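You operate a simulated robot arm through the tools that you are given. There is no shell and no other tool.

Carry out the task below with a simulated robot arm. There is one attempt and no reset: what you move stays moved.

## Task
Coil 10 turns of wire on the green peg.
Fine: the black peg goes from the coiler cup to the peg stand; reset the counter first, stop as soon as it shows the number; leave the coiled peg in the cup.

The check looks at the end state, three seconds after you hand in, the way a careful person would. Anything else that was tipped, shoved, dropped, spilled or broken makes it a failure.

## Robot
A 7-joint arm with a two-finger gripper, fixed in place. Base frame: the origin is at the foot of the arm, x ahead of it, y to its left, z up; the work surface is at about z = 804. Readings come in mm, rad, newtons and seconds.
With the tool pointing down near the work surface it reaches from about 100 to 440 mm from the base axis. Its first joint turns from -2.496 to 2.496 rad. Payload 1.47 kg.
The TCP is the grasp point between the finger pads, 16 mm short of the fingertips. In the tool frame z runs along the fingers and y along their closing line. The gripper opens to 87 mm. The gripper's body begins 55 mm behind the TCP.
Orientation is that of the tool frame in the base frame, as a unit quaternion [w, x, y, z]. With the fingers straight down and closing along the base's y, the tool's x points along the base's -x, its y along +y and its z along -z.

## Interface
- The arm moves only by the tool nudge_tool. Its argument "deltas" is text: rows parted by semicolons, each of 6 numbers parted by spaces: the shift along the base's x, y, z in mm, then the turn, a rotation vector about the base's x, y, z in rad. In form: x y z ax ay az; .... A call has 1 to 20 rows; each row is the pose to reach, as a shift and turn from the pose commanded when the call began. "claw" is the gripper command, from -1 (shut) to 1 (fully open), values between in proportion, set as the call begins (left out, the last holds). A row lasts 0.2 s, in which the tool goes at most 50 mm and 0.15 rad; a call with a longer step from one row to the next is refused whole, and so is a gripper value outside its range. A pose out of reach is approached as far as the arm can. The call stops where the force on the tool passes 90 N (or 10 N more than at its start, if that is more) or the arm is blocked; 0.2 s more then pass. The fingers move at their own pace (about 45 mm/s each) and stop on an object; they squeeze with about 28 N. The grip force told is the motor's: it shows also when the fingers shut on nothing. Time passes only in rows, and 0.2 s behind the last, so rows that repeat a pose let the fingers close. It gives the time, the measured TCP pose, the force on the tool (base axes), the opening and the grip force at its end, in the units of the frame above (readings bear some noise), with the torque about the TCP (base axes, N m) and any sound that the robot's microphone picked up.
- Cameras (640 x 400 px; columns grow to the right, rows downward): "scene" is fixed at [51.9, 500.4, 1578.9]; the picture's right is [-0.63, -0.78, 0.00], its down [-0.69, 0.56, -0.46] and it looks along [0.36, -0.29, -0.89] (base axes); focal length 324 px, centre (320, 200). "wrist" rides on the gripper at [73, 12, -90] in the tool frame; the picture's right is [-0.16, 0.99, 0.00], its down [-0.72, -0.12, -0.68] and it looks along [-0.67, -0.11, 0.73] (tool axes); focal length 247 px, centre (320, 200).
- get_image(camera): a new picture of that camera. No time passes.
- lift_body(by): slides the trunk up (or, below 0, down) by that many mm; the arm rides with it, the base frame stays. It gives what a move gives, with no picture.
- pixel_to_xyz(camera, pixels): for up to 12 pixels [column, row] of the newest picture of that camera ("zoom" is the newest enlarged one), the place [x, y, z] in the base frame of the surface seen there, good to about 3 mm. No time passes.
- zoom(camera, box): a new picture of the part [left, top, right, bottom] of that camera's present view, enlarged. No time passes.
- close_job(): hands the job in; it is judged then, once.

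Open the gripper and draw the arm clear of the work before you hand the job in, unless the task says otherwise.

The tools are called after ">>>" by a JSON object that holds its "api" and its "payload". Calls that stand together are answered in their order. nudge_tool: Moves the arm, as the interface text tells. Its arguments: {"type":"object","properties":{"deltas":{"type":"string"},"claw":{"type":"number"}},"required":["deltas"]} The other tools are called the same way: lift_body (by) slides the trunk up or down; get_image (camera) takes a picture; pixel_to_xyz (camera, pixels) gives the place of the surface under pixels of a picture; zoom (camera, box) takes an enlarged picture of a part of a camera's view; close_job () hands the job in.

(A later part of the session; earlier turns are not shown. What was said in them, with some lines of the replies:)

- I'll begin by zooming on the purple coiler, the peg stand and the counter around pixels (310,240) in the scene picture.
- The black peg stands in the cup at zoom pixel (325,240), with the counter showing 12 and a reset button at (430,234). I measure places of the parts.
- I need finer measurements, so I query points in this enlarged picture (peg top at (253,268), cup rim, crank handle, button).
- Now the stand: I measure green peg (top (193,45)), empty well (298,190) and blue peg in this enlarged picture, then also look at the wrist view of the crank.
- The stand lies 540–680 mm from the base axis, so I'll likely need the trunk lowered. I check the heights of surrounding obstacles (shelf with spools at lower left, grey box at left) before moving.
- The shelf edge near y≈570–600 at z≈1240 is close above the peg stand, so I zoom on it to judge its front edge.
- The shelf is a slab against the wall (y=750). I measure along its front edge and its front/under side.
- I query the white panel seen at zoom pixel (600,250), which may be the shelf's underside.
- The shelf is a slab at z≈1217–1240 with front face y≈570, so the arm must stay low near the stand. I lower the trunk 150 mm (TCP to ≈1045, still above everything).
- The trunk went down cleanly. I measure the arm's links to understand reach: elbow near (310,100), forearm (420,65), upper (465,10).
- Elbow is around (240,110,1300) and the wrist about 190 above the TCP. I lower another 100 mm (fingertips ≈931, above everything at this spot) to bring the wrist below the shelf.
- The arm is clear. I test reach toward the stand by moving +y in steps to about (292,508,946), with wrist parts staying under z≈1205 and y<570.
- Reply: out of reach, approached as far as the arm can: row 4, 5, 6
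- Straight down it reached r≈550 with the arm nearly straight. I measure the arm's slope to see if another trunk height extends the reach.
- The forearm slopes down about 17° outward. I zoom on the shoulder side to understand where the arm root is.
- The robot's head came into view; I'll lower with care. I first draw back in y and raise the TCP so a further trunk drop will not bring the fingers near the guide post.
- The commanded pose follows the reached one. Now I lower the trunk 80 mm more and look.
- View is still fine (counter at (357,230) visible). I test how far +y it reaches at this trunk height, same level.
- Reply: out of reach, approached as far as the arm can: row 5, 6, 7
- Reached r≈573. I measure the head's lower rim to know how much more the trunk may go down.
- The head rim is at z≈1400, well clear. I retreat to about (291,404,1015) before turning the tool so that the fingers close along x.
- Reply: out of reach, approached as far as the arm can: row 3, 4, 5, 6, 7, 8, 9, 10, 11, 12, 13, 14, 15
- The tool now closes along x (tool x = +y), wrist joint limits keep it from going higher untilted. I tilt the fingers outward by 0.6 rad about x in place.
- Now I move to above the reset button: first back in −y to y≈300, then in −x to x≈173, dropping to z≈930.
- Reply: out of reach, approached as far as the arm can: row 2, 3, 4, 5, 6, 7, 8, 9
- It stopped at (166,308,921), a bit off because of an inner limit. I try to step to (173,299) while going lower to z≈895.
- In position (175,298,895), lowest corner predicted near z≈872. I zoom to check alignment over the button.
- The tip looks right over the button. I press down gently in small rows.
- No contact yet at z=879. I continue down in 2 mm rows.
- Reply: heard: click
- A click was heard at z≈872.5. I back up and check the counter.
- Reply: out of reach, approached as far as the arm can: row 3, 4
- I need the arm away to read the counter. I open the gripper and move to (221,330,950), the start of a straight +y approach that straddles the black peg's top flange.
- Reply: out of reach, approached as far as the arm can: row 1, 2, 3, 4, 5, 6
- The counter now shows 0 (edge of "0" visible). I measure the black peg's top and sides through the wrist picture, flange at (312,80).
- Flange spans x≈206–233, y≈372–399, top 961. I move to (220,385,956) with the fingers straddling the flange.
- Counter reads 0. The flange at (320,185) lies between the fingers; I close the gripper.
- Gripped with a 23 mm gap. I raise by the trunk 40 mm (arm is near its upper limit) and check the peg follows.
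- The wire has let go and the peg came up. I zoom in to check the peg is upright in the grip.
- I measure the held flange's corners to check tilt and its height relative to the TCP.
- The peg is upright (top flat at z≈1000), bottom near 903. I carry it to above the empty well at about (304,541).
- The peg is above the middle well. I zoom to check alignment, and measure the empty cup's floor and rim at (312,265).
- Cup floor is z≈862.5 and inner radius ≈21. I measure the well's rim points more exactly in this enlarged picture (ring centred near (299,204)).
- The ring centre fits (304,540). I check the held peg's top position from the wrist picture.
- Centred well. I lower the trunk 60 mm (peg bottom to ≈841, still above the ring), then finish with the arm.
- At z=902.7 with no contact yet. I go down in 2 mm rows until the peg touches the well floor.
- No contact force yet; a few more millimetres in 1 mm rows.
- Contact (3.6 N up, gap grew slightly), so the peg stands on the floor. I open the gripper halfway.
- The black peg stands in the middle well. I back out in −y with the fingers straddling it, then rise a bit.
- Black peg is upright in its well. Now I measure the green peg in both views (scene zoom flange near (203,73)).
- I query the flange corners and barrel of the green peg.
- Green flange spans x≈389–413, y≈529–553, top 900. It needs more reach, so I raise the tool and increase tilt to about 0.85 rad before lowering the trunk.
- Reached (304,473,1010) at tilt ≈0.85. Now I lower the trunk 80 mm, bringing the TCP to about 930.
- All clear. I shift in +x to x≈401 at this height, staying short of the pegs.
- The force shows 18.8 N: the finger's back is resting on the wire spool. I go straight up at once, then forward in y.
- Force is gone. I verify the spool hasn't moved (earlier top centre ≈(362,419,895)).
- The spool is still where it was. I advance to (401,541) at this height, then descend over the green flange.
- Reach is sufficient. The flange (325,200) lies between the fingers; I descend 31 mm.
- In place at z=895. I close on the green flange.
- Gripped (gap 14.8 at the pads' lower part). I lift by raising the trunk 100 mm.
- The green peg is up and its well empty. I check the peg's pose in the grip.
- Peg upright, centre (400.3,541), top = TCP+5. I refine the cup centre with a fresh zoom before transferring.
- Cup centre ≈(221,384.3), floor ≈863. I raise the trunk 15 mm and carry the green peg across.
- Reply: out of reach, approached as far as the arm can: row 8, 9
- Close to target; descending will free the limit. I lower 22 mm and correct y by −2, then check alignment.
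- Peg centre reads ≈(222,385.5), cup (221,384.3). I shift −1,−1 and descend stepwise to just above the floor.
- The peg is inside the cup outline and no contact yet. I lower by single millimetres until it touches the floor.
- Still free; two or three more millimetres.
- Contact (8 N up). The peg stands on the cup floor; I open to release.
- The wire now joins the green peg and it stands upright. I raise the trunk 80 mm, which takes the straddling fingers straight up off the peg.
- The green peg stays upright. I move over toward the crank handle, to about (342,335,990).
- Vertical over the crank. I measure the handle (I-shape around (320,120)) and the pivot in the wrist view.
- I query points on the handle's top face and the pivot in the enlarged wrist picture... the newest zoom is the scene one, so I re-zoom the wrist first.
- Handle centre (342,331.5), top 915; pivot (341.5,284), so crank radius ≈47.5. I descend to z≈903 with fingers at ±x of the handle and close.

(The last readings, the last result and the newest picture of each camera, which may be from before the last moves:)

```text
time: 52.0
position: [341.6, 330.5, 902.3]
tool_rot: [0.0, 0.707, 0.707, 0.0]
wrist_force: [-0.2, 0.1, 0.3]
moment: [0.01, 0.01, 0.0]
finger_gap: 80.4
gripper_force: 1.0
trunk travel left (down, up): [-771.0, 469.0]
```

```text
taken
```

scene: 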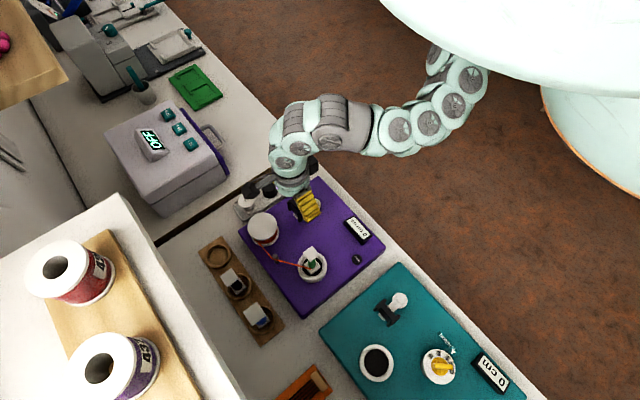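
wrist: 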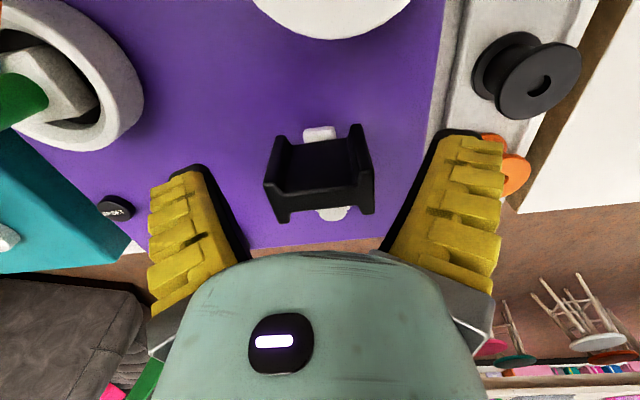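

The handle (320,175) is between the fingers. I close on it.

>>> {"api": "nudge_tool", "payload": {"deltas": "0 0 0 0 0 0; 0 0 0 0 0 0; 0 0 0 0 0 0; 0 0 0 0 0 0", "claw": -1}}

>>> {"api": "get_image", "payload": {"camera": "wrist"}}

```text
time: 53.0
position: [343.6, 331.4, 902.9]
tool_rot: [0.0, 0.707, 0.707, 0.001]
wrist_force: [-0.1, -1.8, 4.6]
moment: [0.01, 0.09, 0.02]
finger_gap: 43.0
gripper_force: 30.0
trunk travel left (down, up): [-771.0, 469.0]
```

```text
taken
```

wrist: 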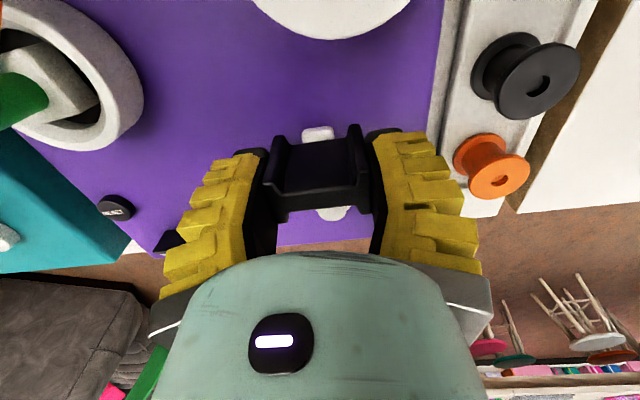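

Firm grip (43 mm). I try a small test turn clockwise (toward +x) of 0.25 rad along the circle, keeping the tool's heading, and watch force and torque.

>>> {"api": "nudge_tool", "payload": {"deltas": "4.7 -0.2 0 0 0 0; 9.4 -0.9 0 0 0 0; 11.8 -1.5 0 0 0 0; 11.8 -1.5 0 0 0 0"}}

>>> {"api": "get_image", "payload": {"camera": "wrist"}}

>>> {"api": "zoom", "payload": {"camera": "scene", "box": [280, 170, 390, 280]}}

```text
time: 54.0
position: [353.9, 330.3, 904.1]
tool_rot: [0.0, 0.708, 0.707, 0.0]
wrist_force: [0.6, -0.8, 3.3]
moment: [-0.21, 0.09, -0.03]
finger_gap: 43.2
gripper_force: 30.0
trunk travel left (down, up): [-771.0, 469.0]
```

```text
taken
```

wrist: 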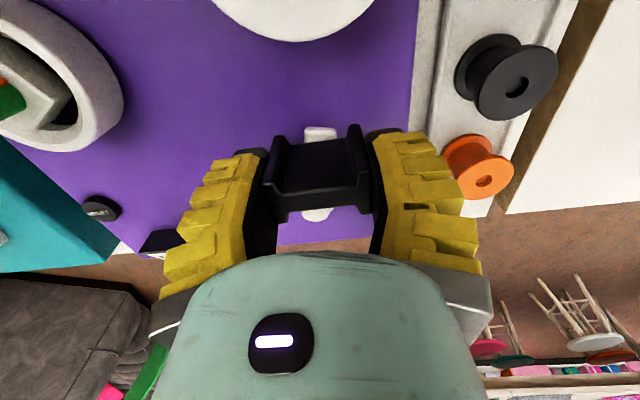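

```text
3.64 times, centred on (335, 225) of scene
```

zoom: 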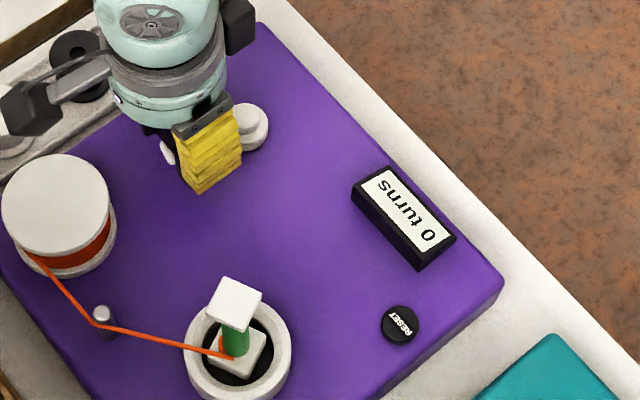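

The crank turns easily and the handle swivels freely. I continue clockwise to half a turn along the circle.

>>> {"api": "nudge_tool", "payload": {"deltas": "12.63 -5.26 0 0 0 0; 23.24 -13.9 0 0 0 0; 30.94 -25.2 0 0 0 0; 35.11 -38.23 0 0 0 0; 35.38 -51.91 0 0 0 0; 31.75 -65.1 0 0 0 0; 24.5 -76.71 0 0 0 0; 14.26 -85.77 0 0 0 0; 1.86 -91.53 0 0 0 0; -11.75 -93.52 0 0 0 0"}}

>>> {"api": "get_image", "payload": {"camera": "wrist"}}

>>> {"api": "zoom", "payload": {"camera": "scene", "box": [280, 170, 390, 280]}}

```text
time: 56.2
position: [339.8, 232.4, 902.3]
tool_rot: [0.0, 0.706, 0.708, -0.003]
wrist_force: [-0.8, -13.5, 11.2]
moment: [-0.24, 0.11, 0.0]
finger_gap: 43.1
gripper_force: 30.0
trunk travel left (down, up): [-771.0, 469.0]
```

```text
taken
```

wrist: 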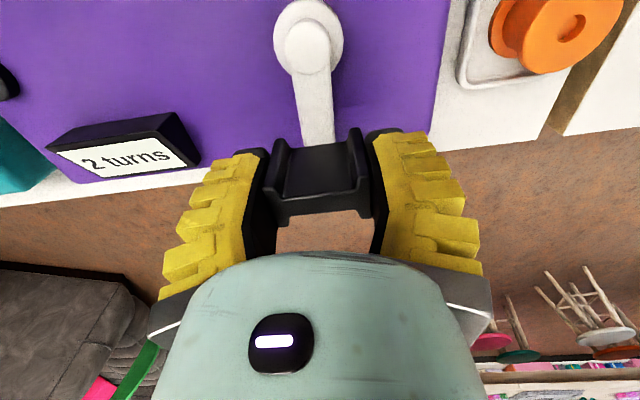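

```text
3.64 times, centred on (335, 225) of scene
```

zoom: 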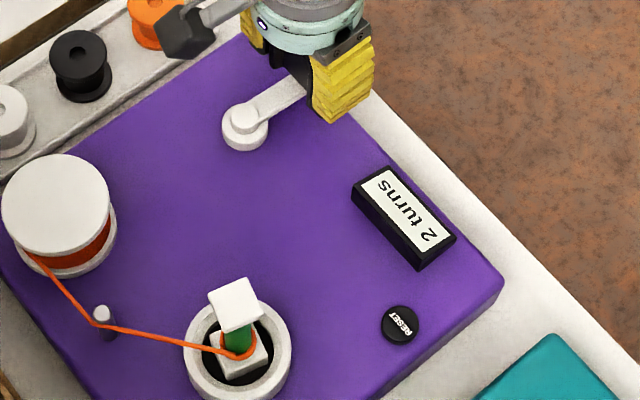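

Half a crank turn already shows 2 turns, so it is geared up; clockwise is the winding direction. I continue a quarter turn and read the counter again.

>>> {"api": "nudge_tool", "payload": {"deltas": "-12.4 1.64 0 0 0 0; -24 6.43 0 0 0 0; -33.9 14.06 0 0 0 0; -41.6 24 0 0 0 0; -46.4 35.6 0 0 0 0; -48 48 0 0 0 0"}}

>>> {"api": "zoom", "payload": {"camera": "scene", "box": [280, 170, 390, 280]}}

>>> {"api": "get_image", "payload": {"camera": "wrist"}}

```text
time: 57.6
position: [293.4, 284.0, 901.7]
tool_rot: [-0.001, 0.707, 0.707, -0.001]
wrist_force: [-0.3, 0.2, -6.3]
moment: [-0.07, 0.2, 0.0]
finger_gap: 42.9
gripper_force: 30.5
trunk travel left (down, up): [-771.0, 469.0]
```

```text
3.64 times, centred on (335, 225) of scene
```

zoom: 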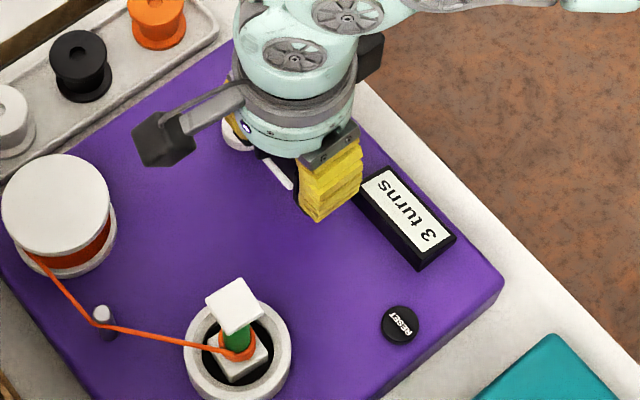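

```text
taken
```

wrist: 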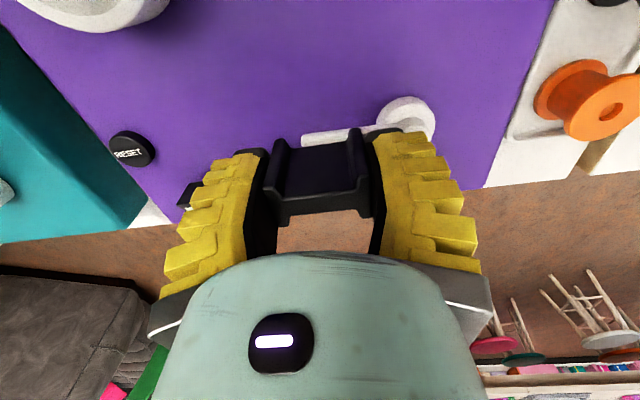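

Counter reads 3 after three quarters. I continue another quarter (to one full crank turn).

>>> {"api": "nudge_tool", "payload": {"deltas": "1.64 12.4 0 0 0 0; 6.43 24 0 0 0 0; 14.06 33.9 0 0 0 0; 24 41.6 0 0 0 0; 35.6 46.4 0 0 0 0; 48 48 0 0 0 0"}}

>>> {"api": "zoom", "payload": {"camera": "scene", "box": [280, 170, 390, 280]}}

```text
time: 59.0
position: [341.4, 332.4, 903.5]
tool_rot: [-0.001, 0.708, 0.707, 0.001]
wrist_force: [0.2, 5.1, -10.6]
moment: [0.36, 0.11, 0.0]
finger_gap: 43.0
gripper_force: 30.5
trunk travel left (down, up): [-771.0, 469.0]
```

```text
3.64 times, centred on (335, 225) of scene
```

zoom: 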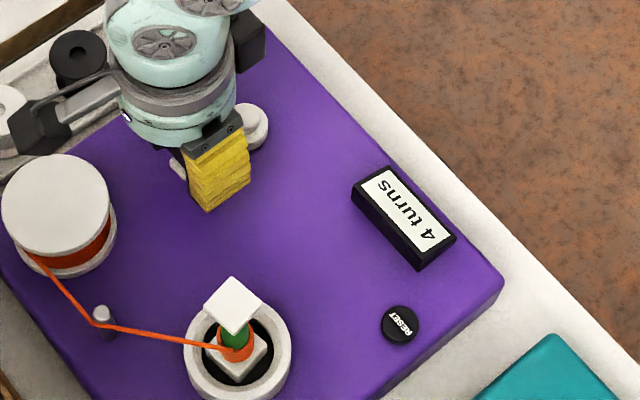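

4 after one crank turn: ratio ≈4, so ~2.5 turns in all. I do another half turn and re-read.

>>> {"api": "nudge_tool", "payload": {"deltas": "12.4 -1.64 0 0 0 0; 24 -6.43 0 0 0 0; 33.9 -14.06 0 0 0 0; 41.6 -24 0 0 0 0; 46.4 -35.6 0 0 0 0; 48 -48 0 0 0 0; 46.4 -60.4 0 0 0 0; 41.6 -72 0 0 0 0; 33.9 -81.9 0 0 0 0; 24 -89.6 0 0 0 0; 12.4 -94.4 0 0 0 0; 0 -96 0 0 0 0"}}

>>> {"api": "zoom", "payload": {"camera": "scene", "box": [280, 170, 390, 280]}}

```text
time: 61.6
position: [339.5, 232.8, 902.6]
tool_rot: [0.001, 0.706, 0.708, -0.003]
wrist_force: [-2.2, -12.7, 12.6]
moment: [-0.3, 0.09, -0.02]
finger_gap: 43.1
gripper_force: 29.8
trunk travel left (down, up): [-771.0, 469.0]
```

```text
3.64 times, centred on (335, 225) of scene
```

zoom: 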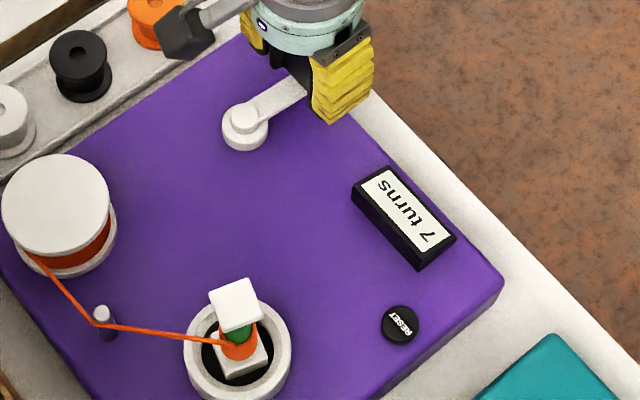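

7 after 1.5 turns, so the ratio lies between 4.3 and 5. I continue only an eighth of turn steps from here: first a quarter, to 1.75.

>>> {"api": "nudge_tool", "payload": {"deltas": "-12.4 1.64 0 0 0 0; -24 6.43 0 0 0 0; -33.9 14.06 0 0 0 0; -41.6 24 0 0 0 0; -46.4 35.6 0 0 0 0; -48 48 0 0 0 0"}}

>>> {"api": "zoom", "payload": {"camera": "scene", "box": [280, 170, 390, 280]}}

```text
time: 63.0
position: [291.2, 283.7, 902.1]
tool_rot: [0.0, 0.707, 0.708, 0.0]
wrist_force: [0.0, -0.8, -9.4]
moment: [0.05, 0.14, 0.04]
finger_gap: 42.8
gripper_force: 30.0
trunk travel left (down, up): [-771.0, 469.0]
```

```text
3.64 times, centred on (335, 225) of scene
```

zoom: 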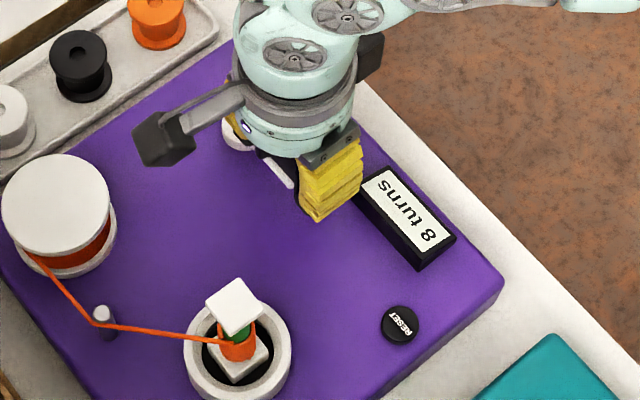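

8 at 1.75 turns. I go on to 1.9 turns, safely short of 10.

>>> {"api": "nudge_tool", "payload": {"deltas": "1.32 11.2 0 0 0 0; 5.23 21.8 0 0 0 0; 11.5 31.2 0 0 0 0; 19.7 38.8 0 0 0 0"}}

>>> {"api": "zoom", "payload": {"camera": "scene", "box": [280, 170, 390, 280]}}

```text
time: 64.0
position: [312.7, 321.9, 902.4]
tool_rot: [-0.001, 0.706, 0.708, 0.0]
wrist_force: [-1.3, 0.8, -4.5]
moment: [-0.1, -0.01, 0.0]
finger_gap: 43.0
gripper_force: 29.9
trunk travel left (down, up): [-771.0, 469.0]
```

```text
3.64 times, centred on (335, 225) of scene
```

zoom: 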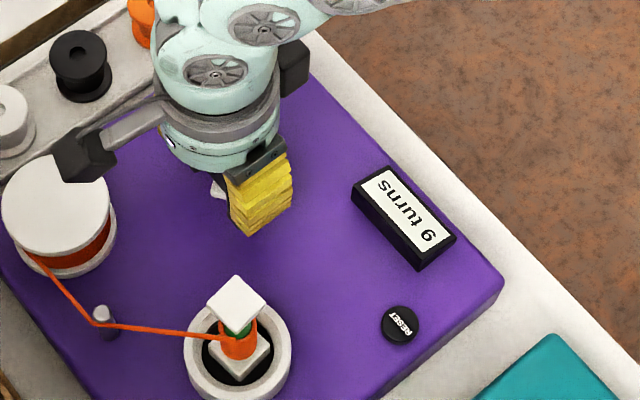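

9 now. I approach 2.0 turns and check with finer steps.

>>> {"api": "nudge_tool", "payload": {"deltas": "7.0 4.0 0 0 0 0; 13.6 6.9 0 0 0 0; 20.7 8.6 0 0 0 0; 23.4 8.96 0 0 0 0"}}

>>> {"api": "zoom", "payload": {"camera": "scene", "box": [330, 200, 390, 260]}}

```text
time: 65.0
position: [335.1, 332.6, 902.8]
tool_rot: [-0.001, 0.707, 0.707, 0.0]
wrist_force: [-1.2, 6.6, -10.3]
moment: [-0.17, 0.02, 0.03]
finger_gap: 43.1
gripper_force: 29.7
trunk travel left (down, up): [-771.0, 469.0]
```

```text
6.67 times, centred on (360, 230) of scene
```

zoom: 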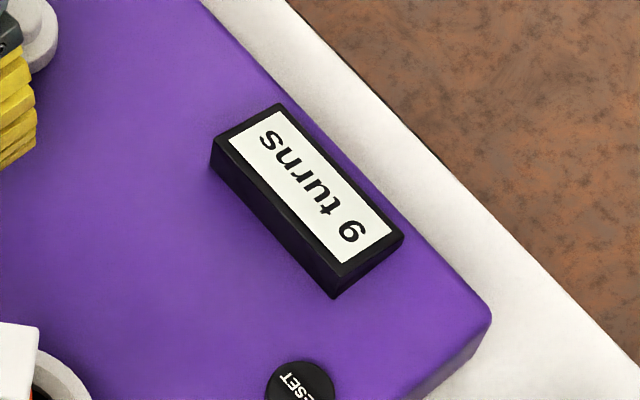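

Still 9. I step 0.15 rad at a time now.

>>> {"api": "nudge_tool", "payload": {"deltas": "3.6 0.15 0 0 0 0; 7.2 0.2 0 0 0 0"}}

>>> {"api": "zoom", "payload": {"camera": "scene", "box": [330, 200, 390, 260]}}

```text
time: 65.6
position: [342.6, 333.0, 902.6]
tool_rot: [-0.001, 0.706, 0.708, 0.0]
wrist_force: [-0.7, 11.4, -16.3]
moment: [0.03, 0.0, -0.01]
finger_gap: 43.0
gripper_force: 30.2
trunk travel left (down, up): [-771.0, 469.0]
```

```text
6.67 times, centred on (360, 230) of scene
```

zoom: 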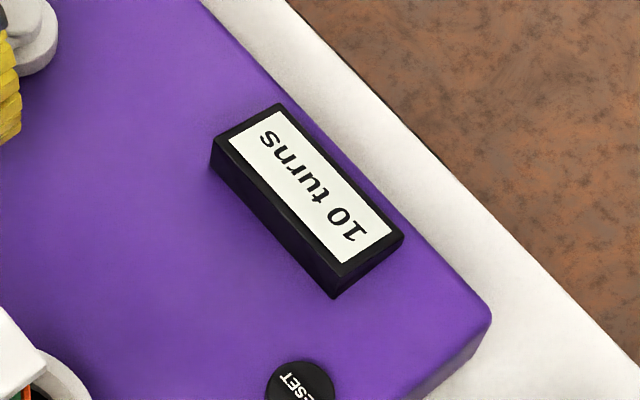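

The counter shows 10. I stop and release the handle.

>>> {"api": "nudge_tool", "payload": {"deltas": "0 0 0 0 0 0; 0 0 0 0 0 0; 0 0 0 0 0 0", "claw": 0.8}}

>>> {"api": "zoom", "payload": {"camera": "scene", "box": [330, 200, 390, 260]}}

>>> {"api": "get_image", "payload": {"camera": "wrist"}}

```text
time: 66.4
position: [344.1, 331.7, 903.1]
tool_rot: [-0.001, 0.707, 0.707, 0.001]
wrist_force: [-0.3, -0.1, -0.2]
moment: [0.0, 0.02, -0.01]
finger_gap: 80.5
gripper_force: 1.1
trunk travel left (down, up): [-771.0, 469.0]
```

```text
6.67 times, centred on (360, 230) of scene
```

zoom: 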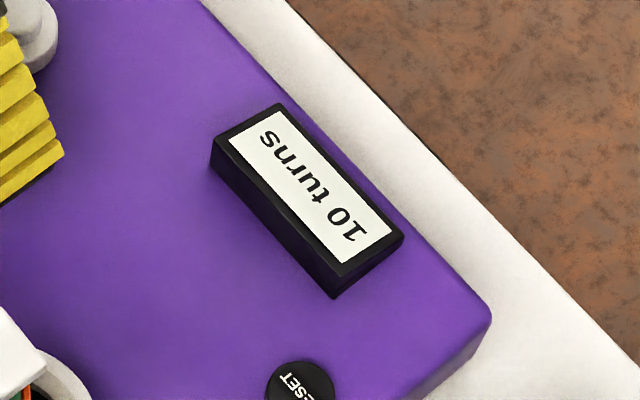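

```text
taken
```

wrist: 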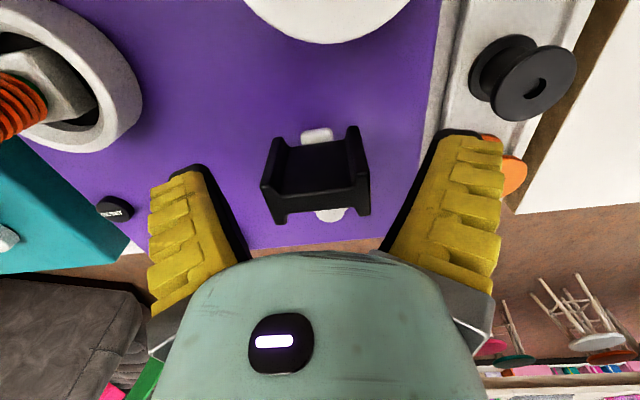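

Released; the counter stays at 10. I go straight up with the arm, then raise the trunk to draw clear.

>>> {"api": "nudge_tool", "payload": {"deltas": "0 0 20 0 0 0; 0 0 40 0 0 0; 0 0 60 0 0 0; 0 0 60 0 0 0"}}

>>> {"api": "lift_body", "payload": {"by": 200}}

>>> {"api": "get_image", "payload": {"camera": "scene"}}

>>> {"api": "zoom", "payload": {"camera": "scene", "box": [190, 180, 390, 340]}}

```text
time: 67.4
position: [343.2, 332.8, 962.7]
tool_rot: [0.0, 0.706, 0.708, 0.001]
wrist_force: [0.2, -0.7, -0.3]
moment: [0.02, -0.01, -0.01]
finger_gap: 80.5
gripper_force: 0.9
trunk travel left (down, up): [-771.0, 469.0]
```

```text
time: 69.5
position: [344.1, 332.2, 1163.3]
tool_rot: [0.0, 0.706, 0.708, 0.0]
wrist_force: [-0.5, -0.2, 0.1]
moment: [-0.01, 0.01, 0.02]
finger_gap: 80.1
gripper_force: 1.1
trunk travel left (down, up): [-971.0, 269.0]
```

```text
taken
```

scene: 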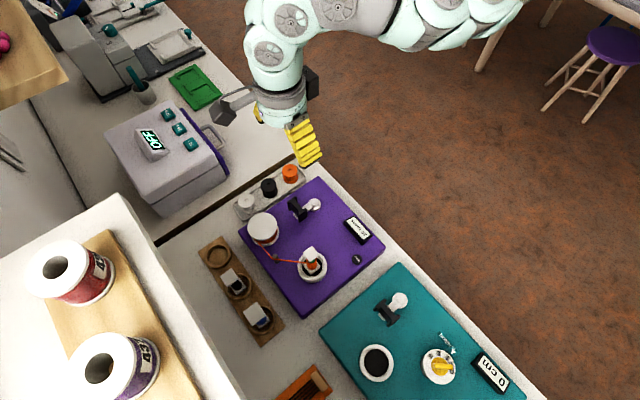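

```text
2.50 times, centred on (290, 260) of scene
```

zoom: 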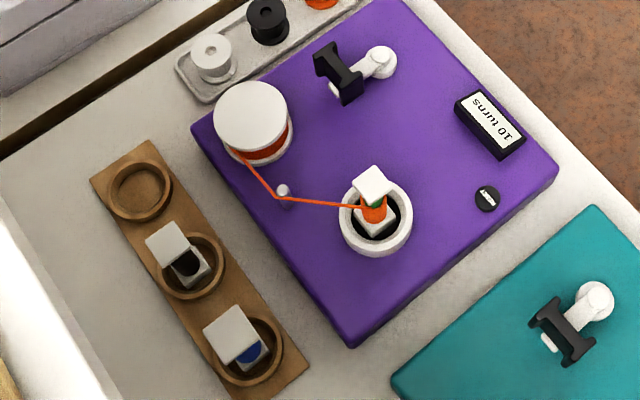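

The counter reads 10, the green coiled peg stands in the cup, the black peg stands in the stand, nothing else is disturbed, and the gripper is open and clear. I hand in.

>>> {"api": "close_job", "payload": {}}

```text
The job is handed in.
```

I coiled 10 turns of wire on the green peg and handed the job in. I haven't seen a verdict from the check.

- **Black peg:** it stands upright in the middle well of the peg stand.
- **Counter:** I reset it to 0 before moving any peg. It read 10 when I stopped cranking and still read 10 after I let go of the handle. The coiler is geared up, so this took about two turns of the crank.
- **Green peg:** I left it standing in the coiler cup with the wire coiled on it.
- **Contact with the spool:** while lining up on the green peg, the back of one finger pressed on the wire spool with about 19 N. I lifted off at once, and the spool was still upright and in the same place.

The gripper was open and the arm raised well clear when I handed in. In the last picture nothing else looked moved or tipped.
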